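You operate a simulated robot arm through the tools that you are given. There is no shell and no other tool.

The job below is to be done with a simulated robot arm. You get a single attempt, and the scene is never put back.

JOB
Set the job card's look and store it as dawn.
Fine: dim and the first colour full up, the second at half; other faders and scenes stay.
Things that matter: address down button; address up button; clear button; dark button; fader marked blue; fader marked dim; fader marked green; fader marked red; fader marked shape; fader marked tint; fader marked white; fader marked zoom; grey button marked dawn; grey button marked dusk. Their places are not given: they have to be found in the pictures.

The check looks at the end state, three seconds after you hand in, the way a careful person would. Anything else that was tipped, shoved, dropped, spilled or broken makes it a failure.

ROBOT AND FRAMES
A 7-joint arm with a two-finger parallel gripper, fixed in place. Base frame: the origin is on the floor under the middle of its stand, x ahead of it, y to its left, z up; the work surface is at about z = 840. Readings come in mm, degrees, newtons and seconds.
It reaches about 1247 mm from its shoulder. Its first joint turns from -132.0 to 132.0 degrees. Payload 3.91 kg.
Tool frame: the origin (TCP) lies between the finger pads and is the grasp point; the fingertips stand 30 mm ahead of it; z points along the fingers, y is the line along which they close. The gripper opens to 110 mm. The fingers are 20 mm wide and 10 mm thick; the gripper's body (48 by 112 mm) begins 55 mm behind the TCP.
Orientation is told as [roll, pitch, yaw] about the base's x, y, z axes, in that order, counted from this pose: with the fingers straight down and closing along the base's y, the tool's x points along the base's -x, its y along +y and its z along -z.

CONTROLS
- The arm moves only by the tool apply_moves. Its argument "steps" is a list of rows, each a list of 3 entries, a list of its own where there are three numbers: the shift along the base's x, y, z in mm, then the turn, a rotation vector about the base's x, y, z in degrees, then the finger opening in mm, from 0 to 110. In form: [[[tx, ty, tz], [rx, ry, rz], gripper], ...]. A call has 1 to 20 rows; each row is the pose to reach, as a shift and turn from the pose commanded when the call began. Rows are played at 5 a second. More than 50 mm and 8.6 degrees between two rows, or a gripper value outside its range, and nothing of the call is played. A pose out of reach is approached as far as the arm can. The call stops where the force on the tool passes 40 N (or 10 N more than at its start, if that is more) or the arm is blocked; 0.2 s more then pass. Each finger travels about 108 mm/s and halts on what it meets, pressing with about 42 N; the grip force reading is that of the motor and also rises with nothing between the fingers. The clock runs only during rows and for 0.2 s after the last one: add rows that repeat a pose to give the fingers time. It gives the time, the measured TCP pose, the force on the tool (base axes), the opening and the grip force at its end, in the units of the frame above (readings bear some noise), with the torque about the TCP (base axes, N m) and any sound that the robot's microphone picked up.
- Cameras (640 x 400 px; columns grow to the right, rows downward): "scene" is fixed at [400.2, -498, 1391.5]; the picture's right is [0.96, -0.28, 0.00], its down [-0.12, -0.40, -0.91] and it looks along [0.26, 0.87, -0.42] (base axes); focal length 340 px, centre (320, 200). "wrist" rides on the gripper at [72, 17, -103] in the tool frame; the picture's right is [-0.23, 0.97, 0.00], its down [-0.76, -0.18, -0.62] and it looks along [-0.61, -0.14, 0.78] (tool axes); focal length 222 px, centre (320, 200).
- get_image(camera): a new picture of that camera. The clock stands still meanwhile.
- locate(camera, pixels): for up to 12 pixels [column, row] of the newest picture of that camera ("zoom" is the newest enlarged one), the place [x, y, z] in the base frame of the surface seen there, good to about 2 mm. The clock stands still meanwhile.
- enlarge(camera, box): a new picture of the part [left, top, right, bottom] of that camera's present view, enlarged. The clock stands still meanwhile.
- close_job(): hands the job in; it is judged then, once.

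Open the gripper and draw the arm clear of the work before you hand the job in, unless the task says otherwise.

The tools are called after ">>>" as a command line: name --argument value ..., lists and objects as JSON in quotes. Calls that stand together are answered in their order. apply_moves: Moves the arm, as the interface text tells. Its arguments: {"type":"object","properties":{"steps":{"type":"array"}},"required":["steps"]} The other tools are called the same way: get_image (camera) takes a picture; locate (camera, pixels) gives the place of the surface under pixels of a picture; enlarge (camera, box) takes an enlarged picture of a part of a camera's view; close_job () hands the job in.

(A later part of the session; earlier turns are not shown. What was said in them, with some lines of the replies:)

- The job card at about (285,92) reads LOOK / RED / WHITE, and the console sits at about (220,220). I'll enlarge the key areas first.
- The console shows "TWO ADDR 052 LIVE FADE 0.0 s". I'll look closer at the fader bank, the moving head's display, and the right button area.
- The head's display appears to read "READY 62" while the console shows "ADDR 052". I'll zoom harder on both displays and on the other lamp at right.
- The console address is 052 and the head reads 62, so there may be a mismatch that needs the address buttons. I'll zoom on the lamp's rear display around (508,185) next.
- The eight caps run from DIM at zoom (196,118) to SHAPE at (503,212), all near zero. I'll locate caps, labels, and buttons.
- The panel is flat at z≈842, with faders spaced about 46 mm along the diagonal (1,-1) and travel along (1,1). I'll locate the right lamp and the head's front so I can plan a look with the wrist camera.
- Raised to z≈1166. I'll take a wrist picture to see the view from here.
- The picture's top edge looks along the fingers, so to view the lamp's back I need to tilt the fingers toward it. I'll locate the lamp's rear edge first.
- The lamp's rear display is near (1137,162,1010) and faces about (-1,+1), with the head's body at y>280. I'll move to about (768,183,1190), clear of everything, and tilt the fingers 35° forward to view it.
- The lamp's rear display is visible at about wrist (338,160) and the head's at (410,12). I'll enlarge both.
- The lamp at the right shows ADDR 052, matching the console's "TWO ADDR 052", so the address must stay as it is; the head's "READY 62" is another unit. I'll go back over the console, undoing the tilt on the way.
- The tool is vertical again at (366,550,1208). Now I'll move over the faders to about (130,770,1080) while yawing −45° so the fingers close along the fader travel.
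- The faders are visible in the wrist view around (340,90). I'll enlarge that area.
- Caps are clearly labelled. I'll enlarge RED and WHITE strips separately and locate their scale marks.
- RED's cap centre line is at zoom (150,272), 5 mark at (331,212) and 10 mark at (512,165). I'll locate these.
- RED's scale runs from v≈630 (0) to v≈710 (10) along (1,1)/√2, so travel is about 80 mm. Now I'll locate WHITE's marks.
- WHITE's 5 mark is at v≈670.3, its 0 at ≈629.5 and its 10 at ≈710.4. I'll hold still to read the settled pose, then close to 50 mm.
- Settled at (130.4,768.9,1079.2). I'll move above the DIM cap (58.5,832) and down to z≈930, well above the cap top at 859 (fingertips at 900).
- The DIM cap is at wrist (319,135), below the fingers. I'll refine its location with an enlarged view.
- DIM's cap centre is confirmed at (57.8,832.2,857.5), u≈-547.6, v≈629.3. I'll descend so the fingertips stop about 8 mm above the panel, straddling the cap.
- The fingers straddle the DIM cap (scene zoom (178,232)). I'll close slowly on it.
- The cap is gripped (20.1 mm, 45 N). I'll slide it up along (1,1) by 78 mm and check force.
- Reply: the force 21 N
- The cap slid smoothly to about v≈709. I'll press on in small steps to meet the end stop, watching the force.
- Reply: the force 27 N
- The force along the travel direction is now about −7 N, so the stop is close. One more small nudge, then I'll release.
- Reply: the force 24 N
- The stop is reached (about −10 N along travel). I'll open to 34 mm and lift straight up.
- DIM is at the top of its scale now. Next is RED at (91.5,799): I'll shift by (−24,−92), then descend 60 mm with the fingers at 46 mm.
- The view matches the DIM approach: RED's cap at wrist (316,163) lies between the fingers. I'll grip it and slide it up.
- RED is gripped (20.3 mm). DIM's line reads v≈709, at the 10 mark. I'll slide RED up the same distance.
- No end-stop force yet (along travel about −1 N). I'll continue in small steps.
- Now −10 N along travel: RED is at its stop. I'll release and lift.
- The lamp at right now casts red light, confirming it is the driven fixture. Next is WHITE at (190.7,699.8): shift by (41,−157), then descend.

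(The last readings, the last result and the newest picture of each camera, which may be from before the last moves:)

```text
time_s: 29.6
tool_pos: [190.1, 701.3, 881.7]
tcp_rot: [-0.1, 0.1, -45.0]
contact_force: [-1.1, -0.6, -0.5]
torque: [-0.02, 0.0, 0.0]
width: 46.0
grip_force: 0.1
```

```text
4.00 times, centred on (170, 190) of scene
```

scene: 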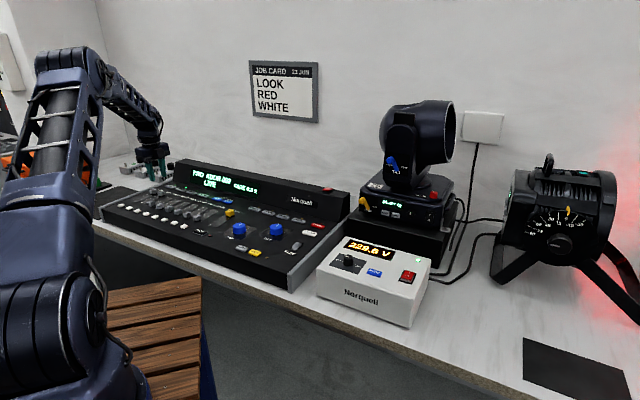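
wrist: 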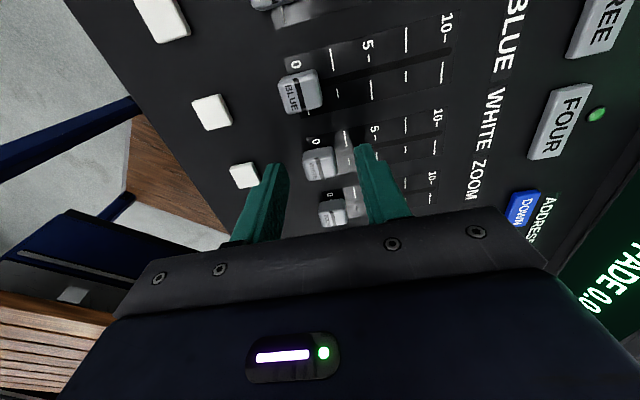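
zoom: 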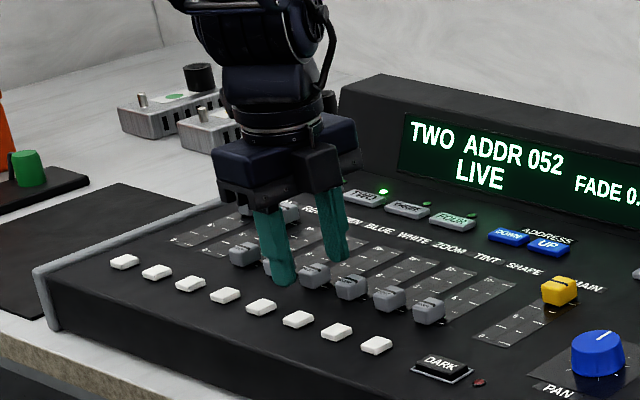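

The WHITE cap is at wrist (318,163) between the fingers, one row past the BLUE cap at (298,92). I'll grip it.

>>> apply_moves --steps '[[[0, 0, 0], [0, 0, 0], 36], [[0, 0, 0], [0, 0, 0], 28], [[0, 0, 0], [0, 0, 0], 22], [[0, 0, 0], [0, 0, 0], 18], [[0, 0, 0], [0, 0, 0], 18], [[0, 0, 0], [0, 0, 0], 18]]'

>>> enlarge --camera "wrist" --box '[270, 100, 450, 210]'

```text
time_s: 31.0
tool_pos: [191.2, 701.4, 881.1]
tcp_rot: [0.0, 0.0, -45.0]
contact_force: [0.0, 0.8, 0.8]
torque: [-0.02, -0.02, 0.01]
width: 20.4
grip_force: 44.9
```

```text
3.56 times, centred on (360, 155) of wrist
```

zoom: 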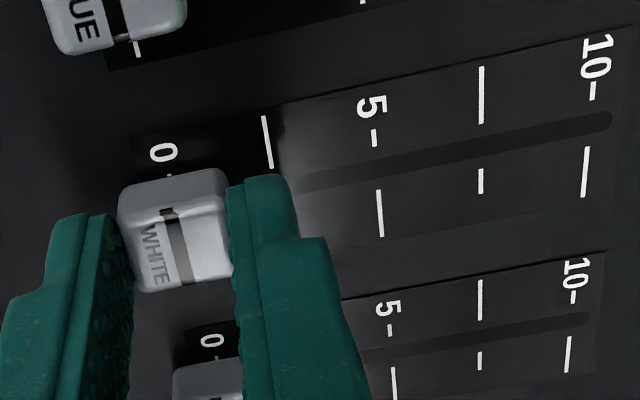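

WHITE is gripped at its zero. Half of the ~80 mm travel is 40 mm, so I'll slide by (28.3,28.3).

>>> apply_moves --steps '[[[7, 7, 0], [0, 0, 0], 18], [[14, 14, 0], [0, 0, 0], 18], [[21, 21, 0], [0, 0, 0], 18], [[26, 26, 0], [0, 0, 0], 18], [[28.3, 28.3, 0], [0, 0, 0], 18], [[28.3, 28.3, 0], [0, 0, 0], 18], [[28.3, 28.3, 0], [0, 0, 0], 18]]'

>>> enlarge --camera "wrist" --box '[200, 80, 420, 215]'

```text
time_s: 32.6
tool_pos: [219.6, 729.7, 881.8]
tcp_rot: [0.1, 0.1, -45.0]
contact_force: [-1.7, 2.7, 24.5]
torque: [0.06, 0.03, -0.01]
width: 20.3
grip_force: 45.5
```

```text
2.91 times, centred on (310, 148) of wrist
```

zoom: 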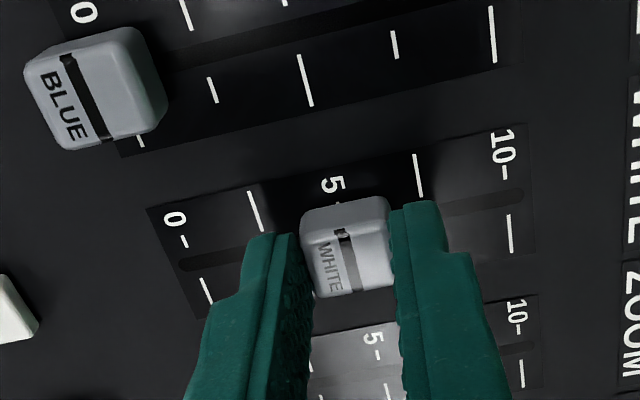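

WHITE sits at the 5 mark. I'll release gently and lift, then check with the camera.

>>> apply_moves --steps '[[[0, 0, 0], [0, 0, 0], 24], [[0, 0, 0], [0, 0, 0], 30], [[0, 0, 0], [0, 0, 0], 36], [[0, 0, 0], [0, 0, 0], 36], [[0, 0, 15], [0, 0, 0], 36], [[0, 0, 35], [0, 0, 0], 36], [[0, 0, 60], [0, 0, 0], 40], [[0, 0, 85], [0, 0, 0], 60], [[-20, 20, 100], [0, 0, 0], 90], [[-20, 20, 100], [0, 0, 0], 90]]'

>>> get_image --camera "wrist"

>>> enlarge --camera "wrist" --box '[220, 0, 420, 125]'

>>> get_image --camera "scene"

```text
time_s: 34.8
tool_pos: [200.4, 750.4, 982.2]
tcp_rot: [0.0, 0.0, -45.1]
contact_force: [-0.6, -0.1, 1.4]
torque: [-0.01, 0.0, -0.01]
width: 89.9
grip_force: 0.0
```

```text
taken
```

wrist: 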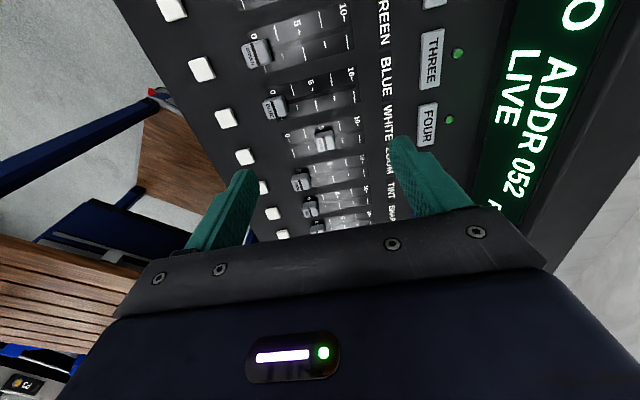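

```text
3.20 times, centred on (320, 62) of wrist
```

zoom: 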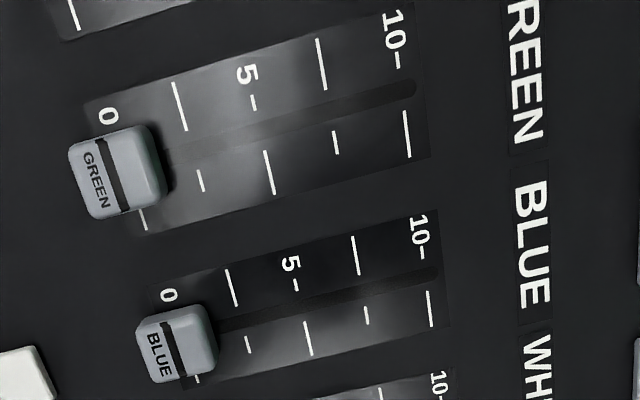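

```text
taken
```

scene: 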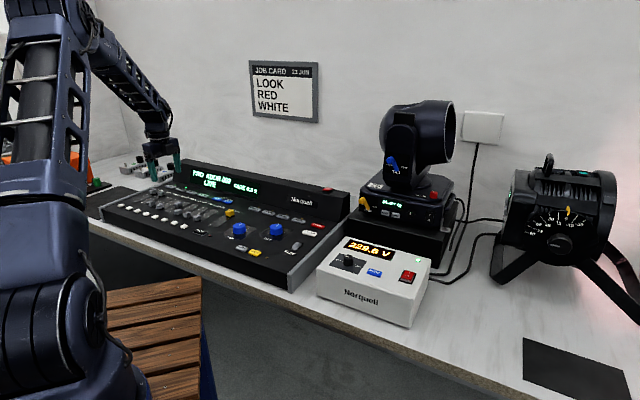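

The light is now pinkish, as red plus half white should be. I'll measure the WHITE cap line against its scale.

>>> enlarge --camera "wrist" --box '[270, 105, 380, 175]'

```text
5.71 times, centred on (325, 140) of wrist
```

zoom: 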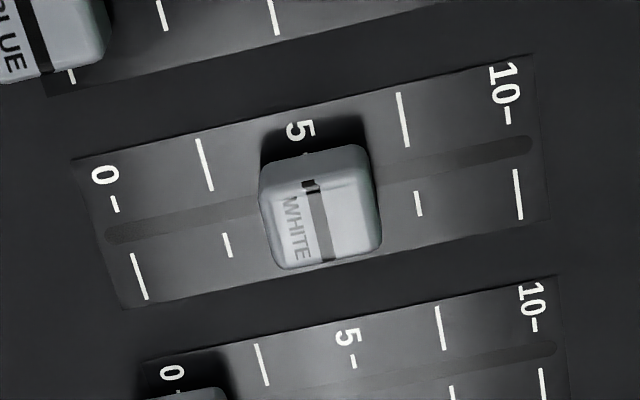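

>>> locate --camera "zoom" --pixels '[[319, 220], [324, 245], [314, 200], [139, 275], [518, 195], [115, 204], [507, 115], [274, 235], [370, 210], [305, 153]]'

```text
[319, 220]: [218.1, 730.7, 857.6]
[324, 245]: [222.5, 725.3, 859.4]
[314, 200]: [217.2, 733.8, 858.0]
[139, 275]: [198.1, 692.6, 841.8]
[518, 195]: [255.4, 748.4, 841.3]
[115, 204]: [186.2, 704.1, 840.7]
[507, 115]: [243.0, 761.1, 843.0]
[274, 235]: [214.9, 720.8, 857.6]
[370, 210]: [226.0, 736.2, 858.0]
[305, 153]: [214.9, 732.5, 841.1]
```

WHITE's line is at v≈671 against 0→629.7 and 10→709.9, i.e. half. Now I'll close the fingers and travel above STORE at about (671,436), keeping the tips at z≈970.

>>> apply_moves --steps '[[[36, -24, 10], [0, 0, 0], 70], [[72, -48, 20], [0, 0, 0], 50], [[108, -72, 20], [0, 0, 0], 30], [[144, -96, 20], [0, 0, 0], 10], [[181, -121, 20], [0, 0, 0], 0], [[217, -145, 20], [0, 0, 0], 0], [[253, -169, 20], [0, 0, 0], 0], [[290, -193, 20], [0, 0, 0], 0], [[326, -218, 20], [0, 0, 0], 0], [[362, -242, 20], [0, 0, 0], 0], [[398, -266, 20], [0, 0, 0], 0], [[434, -290, 20], [0, 0, 0], 0], [[470, -314, 20], [0, 0, 0], 0], [[470, -314, 20], [0, 0, 0], 0]]'

>>> get_image --camera "wrist"

>>> get_image --camera "scene"

```text
time_s: 37.8
tool_pos: [670.9, 433.7, 1002.0]
tcp_rot: [0.0, 0.0, -44.8]
contact_force: [-0.1, 0.4, 0.0]
torque: [-0.03, 0.0, 0.04]
width: 0.0
grip_force: 37.7
```

```text
taken
```

wrist: 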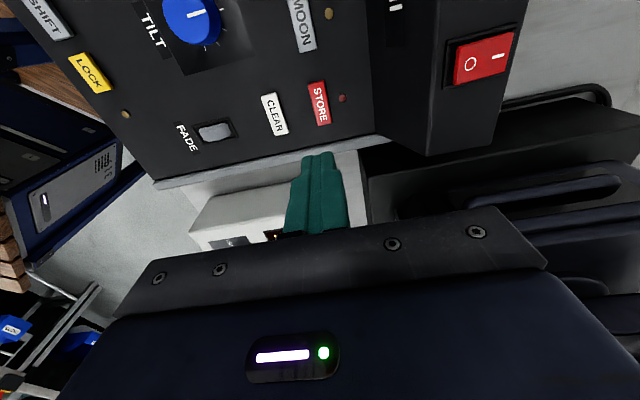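

```text
taken
```

scene: 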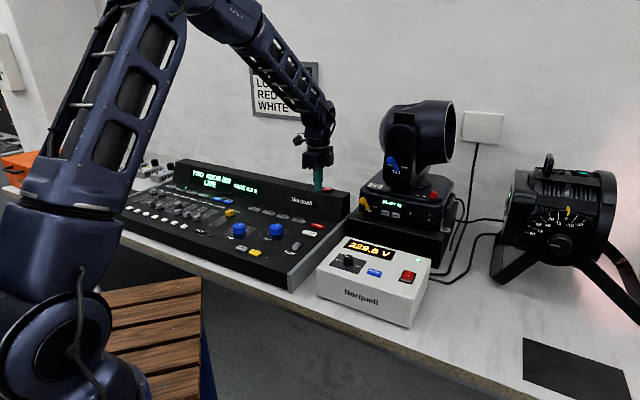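

STORE is at wrist (319,103), CLEAR at (274,115). I'll locate these precisely.

>>> locate --camera "wrist" --pixels '[[319, 103], [313, 84], [325, 123], [312, 106], [327, 101], [274, 115], [342, 98], [302, 25], [385, 150], [370, 90]]'

```text
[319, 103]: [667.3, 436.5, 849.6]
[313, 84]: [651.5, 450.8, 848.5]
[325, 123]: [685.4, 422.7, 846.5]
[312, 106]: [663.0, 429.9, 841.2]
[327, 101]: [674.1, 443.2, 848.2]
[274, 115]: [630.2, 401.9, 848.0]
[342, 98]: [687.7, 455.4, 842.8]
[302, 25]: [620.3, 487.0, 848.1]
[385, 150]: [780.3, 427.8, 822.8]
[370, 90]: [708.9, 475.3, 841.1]
```

STORE's centre is about (668.5,436.8) with top at z≈849. I'll descend to fingertips at ~856 first.

>>> apply_moves --steps '[[[-2, 3, -30], [0, 0, 0], 0], [[-2, 3, -60], [0, 0, 0], 0], [[-2, 3, -90], [0, 0, 0], 0], [[-2, 3, -105], [0, 0, 0], 0], [[-2, 3, -115], [0, 0, 0], 0], [[-2, 3, -115], [0, 0, 0], 0]]'

>>> enlarge --camera "scene" --box '[240, 170, 360, 250]'

```text
time_s: 39.2
tool_pos: [669.0, 440.0, 886.6]
tcp_rot: [0.0, -0.1, -45.0]
contact_force: [-0.3, 0.9, 0.0]
torque: [-0.01, 0.03, 0.04]
width: 0.0
grip_force: 38.2
```

```text
5.00 times, centred on (300, 210) of scene
```

zoom: 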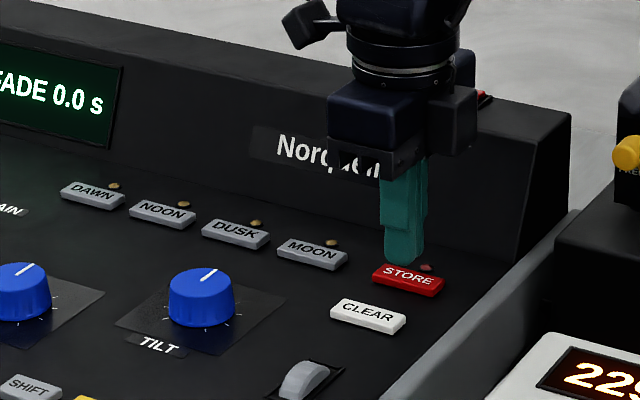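

The tip is just above STORE, slightly toward its rear edge. I'll nudge 2 mm forward and press down slowly.

>>> apply_moves --steps '[[[-1, -2, 0], [0, 0, 0], 0], [[-1, -2, -2], [0, 0, 0], 0], [[-1, -2, -4], [0, 0, 0], 0], [[-1, -2, -6], [0, 0, 0], 0], [[-1, -2, -8], [0, 0, 0], 0], [[-1, -2, -8], [0, 0, 0], 0]]'

>>> enlarge --camera "scene" --box '[170, 150, 350, 250]'

```text
time_s: 40.6
tool_pos: [667.5, 437.1, 878.4]
tcp_rot: [0.0, 0.1, -45.0]
contact_force: [0.2, 0.3, 0.1]
torque: [-0.02, 0.01, -0.02]
width: 0.0
grip_force: 37.8
```

```text
3.56 times, centred on (260, 200) of scene
```

zoom: 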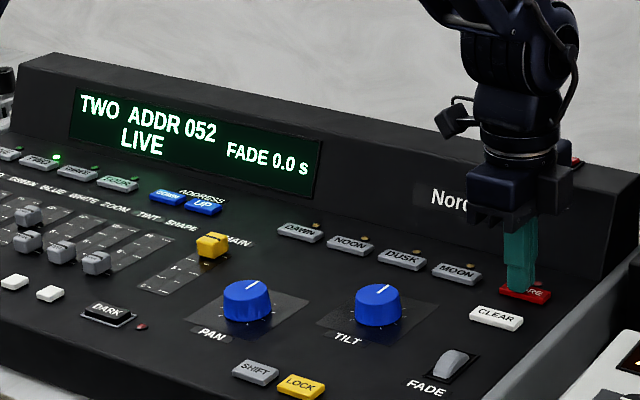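

No contact yet at tip z≈848. I'll continue in 1 mm steps until there is force or a click.

>>> apply_moves --steps '[[[0, 0, -1], [0, 0, 0], 0], [[0, 0, -2], [0, 0, 0], 0], [[0, 0, -3], [0, 0, 0], 0], [[0, 0, -3], [0, 0, 0], 0]]'

>>> enlarge --camera "scene" --box '[170, 150, 350, 250]'

```text
time_s: 41.6
tool_pos: [665.7, 437.1, 875.7]
tcp_rot: [0.0, 0.0, -45.0]
contact_force: [0.7, -0.1, 0.7]
torque: [0.02, -0.01, 0.01]
width: 0.0
grip_force: 37.3
```

```text
3.56 times, centred on (260, 200) of scene
```

zoom: 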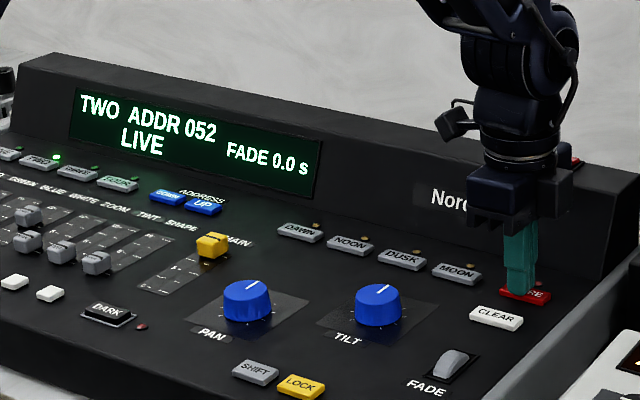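

Barely touching (0.7 N). I'll go a little deeper with force watched.

>>> apply_moves --steps '[[[0, 0, -1], [0, 0, 0], 0], [[0, 0, -2], [0, 0, 0], 0], [[0, 0, -3], [0, 0, 0], 0]]'

>>> enlarge --camera "scene" --box '[170, 150, 350, 250]'

```text
time_s: 42.4
tool_pos: [668.0, 435.7, 873.1]
tcp_rot: [0.1, 0.1, -45.1]
contact_force: [-3.3, 0.0, 4.4]
torque: [-0.04, 0.12, 0.03]
width: 0.1
grip_force: 38.0
heard: click
```

```text
3.56 times, centred on (260, 200) of scene
```

zoom: 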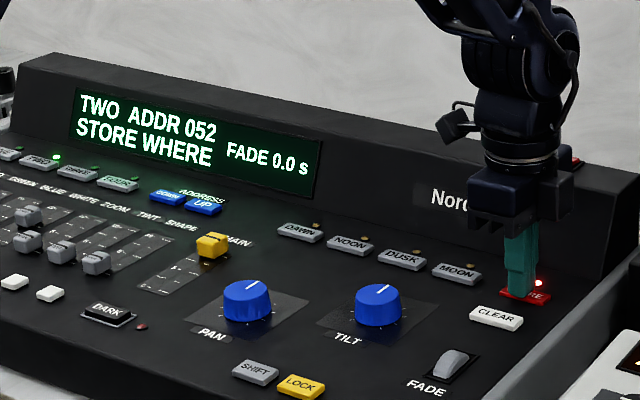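

A click, STORE's LED lit, and the display reads "STORE WHERE". I'll locate DAWN precisely at zoom (299,232).

>>> locate --camera "zoom" --pixels '[[299, 232], [283, 226], [317, 237], [295, 239], [304, 227], [350, 244], [457, 273], [318, 225]]'

```text
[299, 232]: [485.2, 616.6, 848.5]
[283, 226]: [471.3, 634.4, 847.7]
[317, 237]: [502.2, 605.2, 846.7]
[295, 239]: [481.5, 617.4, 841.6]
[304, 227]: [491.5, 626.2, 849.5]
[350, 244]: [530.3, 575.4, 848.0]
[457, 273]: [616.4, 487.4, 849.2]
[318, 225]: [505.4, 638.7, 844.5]
```

DAWN's centre is about (487,619,848.5). I'll lift 45 mm, travel along the row by (−180,182), and stop just above it.

>>> apply_moves --steps '[[[0, 0, 20], [0, 0, 0], 0], [[0, 0, 45], [0, 0, 0], 0], [[-30, 30, 45], [0, 0, 0], 0], [[-60, 61, 45], [0, 0, 0], 0], [[-90, 91, 45], [0, 0, 0], 0], [[-120, 121, 45], [0, 0, 0], 0], [[-150, 152, 45], [0, 0, 0], 0], [[-180, 182, 45], [0, 0, 0], 0], [[-180, 182, 25], [0, 0, 0], 0], [[-180, 182, 15], [0, 0, 0], 0], [[-180, 182, 15], [0, 0, 0], 0]]'

>>> enlarge --camera "scene" --box '[170, 150, 350, 250]'

>>> get_image --camera "wrist"

```text
time_s: 44.8
tool_pos: [485.5, 621.1, 887.7]
tcp_rot: [-0.1, 0.0, -45.0]
contact_force: [0.2, 0.2, 0.1]
torque: [0.01, -0.02, 0.02]
width: 0.2
grip_force: 38.0
```

```text
3.56 times, centred on (260, 200) of scene
```

zoom: 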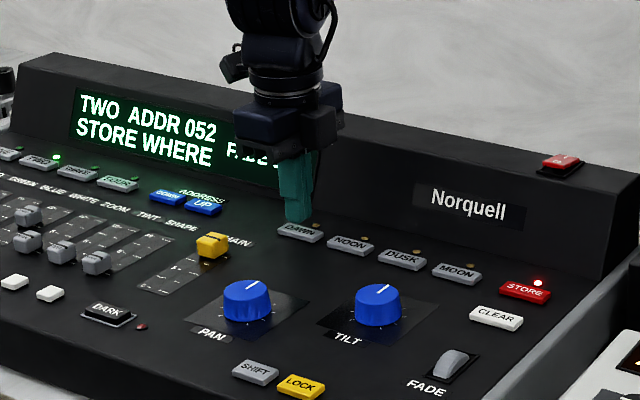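

```text
taken
```

wrist: 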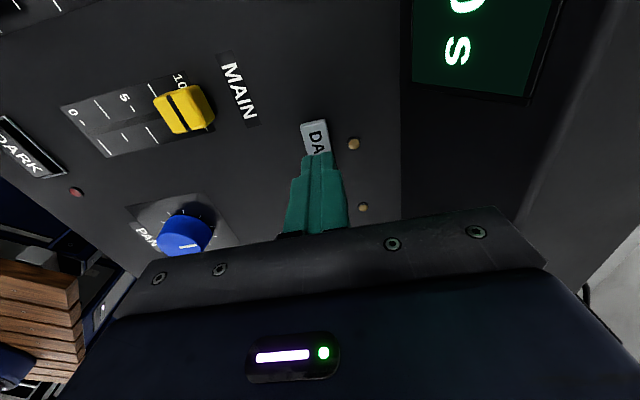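

The tip is over DAWN with "STORE WHERE" still displayed. I'll press down the same depth as at STORE.

>>> apply_moves --steps '[[[0, 0, -5], [0, 0, 0], 0], [[0, 0, -9], [0, 0, 0], 0], [[0, 0, -12], [0, 0, 0], 0], [[0, 0, -13], [0, 0, 0], 0], [[0, 0, -14], [0, 0, 0], 0], [[0, 0, -15], [0, 0, 0], 0]]'

>>> enlarge --camera "scene" --box '[170, 150, 350, 250]'

```text
time_s: 46.2
tool_pos: [486.2, 620.3, 873.3]
tcp_rot: [0.0, 0.0, -45.0]
contact_force: [-4.1, -0.5, 7.9]
torque: [-0.02, 0.14, 0.0]
width: 0.0
grip_force: 37.6
heard: click
```

```text
3.56 times, centred on (260, 200) of scene
```

zoom: 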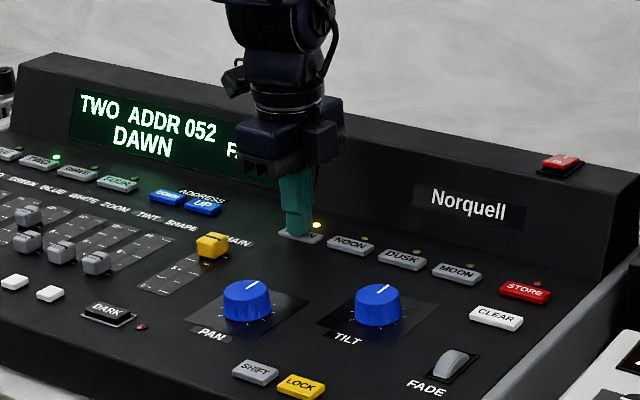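

A click, DAWN's LED is lit, the display shows "DAWN", and STORE's LED is off. I'll lift straight up and away, opening the gripper at height.

>>> apply_moves --steps '[[[0, 0, 20], [0, 0, 0], 0], [[0, 0, 50], [0, 0, 0], 0], [[0, 0, 90], [0, 0, 0], 0], [[0, 0, 130], [0, 0, 0], 20], [[-20, -10, 170], [0, 0, 0], 40], [[-40, -20, 200], [0, 0, 5], 60], [[-60, -30, 230], [0, 0, 10], 80], [[-80, -40, 260], [0, 0, 15], 100], [[-100, -50, 260], [0, 0, 20], 110], [[-120, -60, 260], [0, 0, 25], 110], [[-120, -60, 260], [0, 0, 25], 110]]'

>>> get_image --camera "scene"

>>> enlarge --camera "scene" --box '[90, 150, 270, 260]'

>>> get_image --camera "wrist"

```text
time_s: 48.6
tool_pos: [366.8, 559.2, 1135.4]
tcp_rot: [0.0, 0.0, -19.9]
contact_force: [-0.2, 0.3, 1.2]
torque: [0.01, -0.01, -0.01]
width: 110.1
grip_force: 0.1
```

```text
taken
```

scene: 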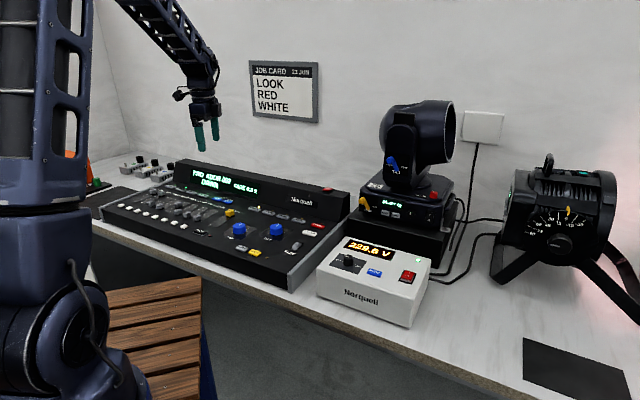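

```text
3.56 times, centred on (180, 205) of scene
```

zoom: 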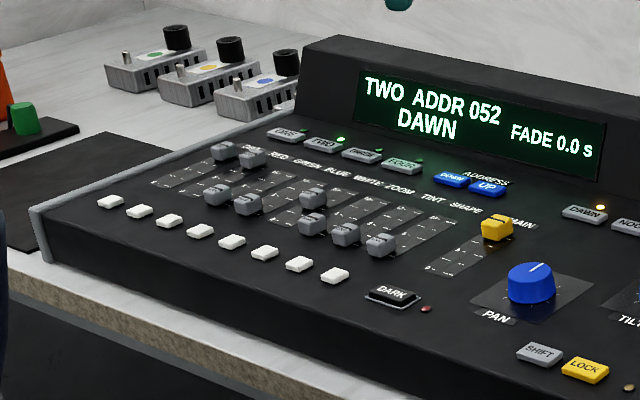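

```text
taken
```

wrist: 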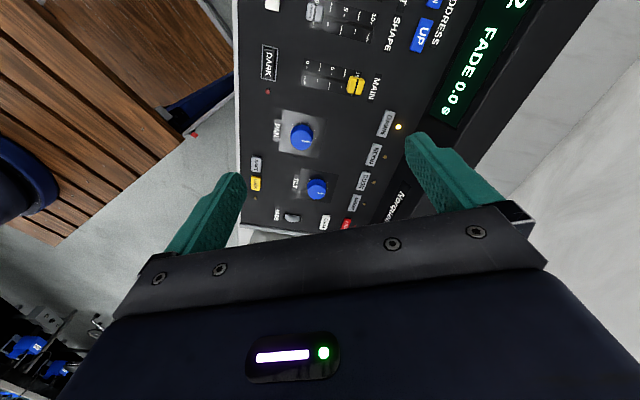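

The console shows "TWO ADDR 052 DAWN", DIM and RED up, WHITE at half. I'll verify all caps by location in a fresh close view.

>>> enlarge --camera "scene" --box '[115, 180, 215, 230]'

```text
6.40 times, centred on (165, 205) of scene
```

zoom: 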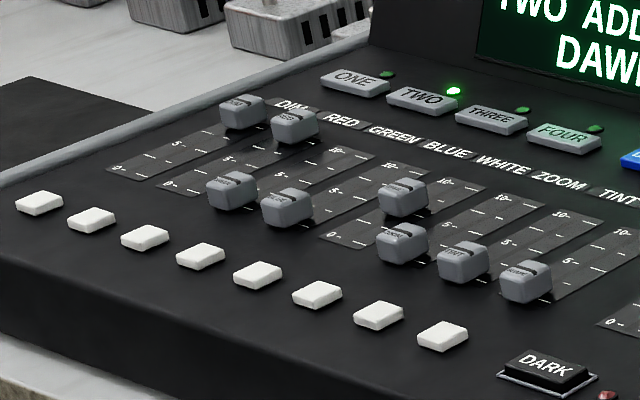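

>>> locate --camera "zoom" --pixels '[[241, 101], [294, 116], [231, 180], [286, 196], [402, 188], [401, 231], [463, 250], [525, 269]]'

```text
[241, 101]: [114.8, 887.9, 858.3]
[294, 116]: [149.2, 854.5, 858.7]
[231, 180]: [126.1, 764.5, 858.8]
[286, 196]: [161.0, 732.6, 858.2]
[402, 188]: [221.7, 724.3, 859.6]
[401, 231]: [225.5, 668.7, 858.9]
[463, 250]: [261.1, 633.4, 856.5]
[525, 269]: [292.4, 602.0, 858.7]
```

Cap positions along the travel: DIM ≈709 and RED ≈709.7 (full), WHITE ≈669–671 (half), and the others are still at zero. The scene is stored as DAWN and the gripper is open and clear, so I'm handing in.

>>> close_job

```text
The job is handed in.
```

The job card's look (red and white) is set and stored as DAWN, and I've handed the job in. No result has come back from the check.

- **Faders:** DIM and RED are at full and WHITE is at half. By camera, the other five are still at zero.
- **Scene:** I pressed STORE, the display asked "STORE WHERE", and I pressed DAWN. The DAWN light came on and the display changed to "DAWN". I pressed no other scene button.
- **Address:** I left it at 052. The moving head shows "READY 62", but the lamp on the right shows address 052. That lamp began throwing red light once DIM and RED were up, so it is the one the console drives.

The gripper is open and the arm is clear of the console.
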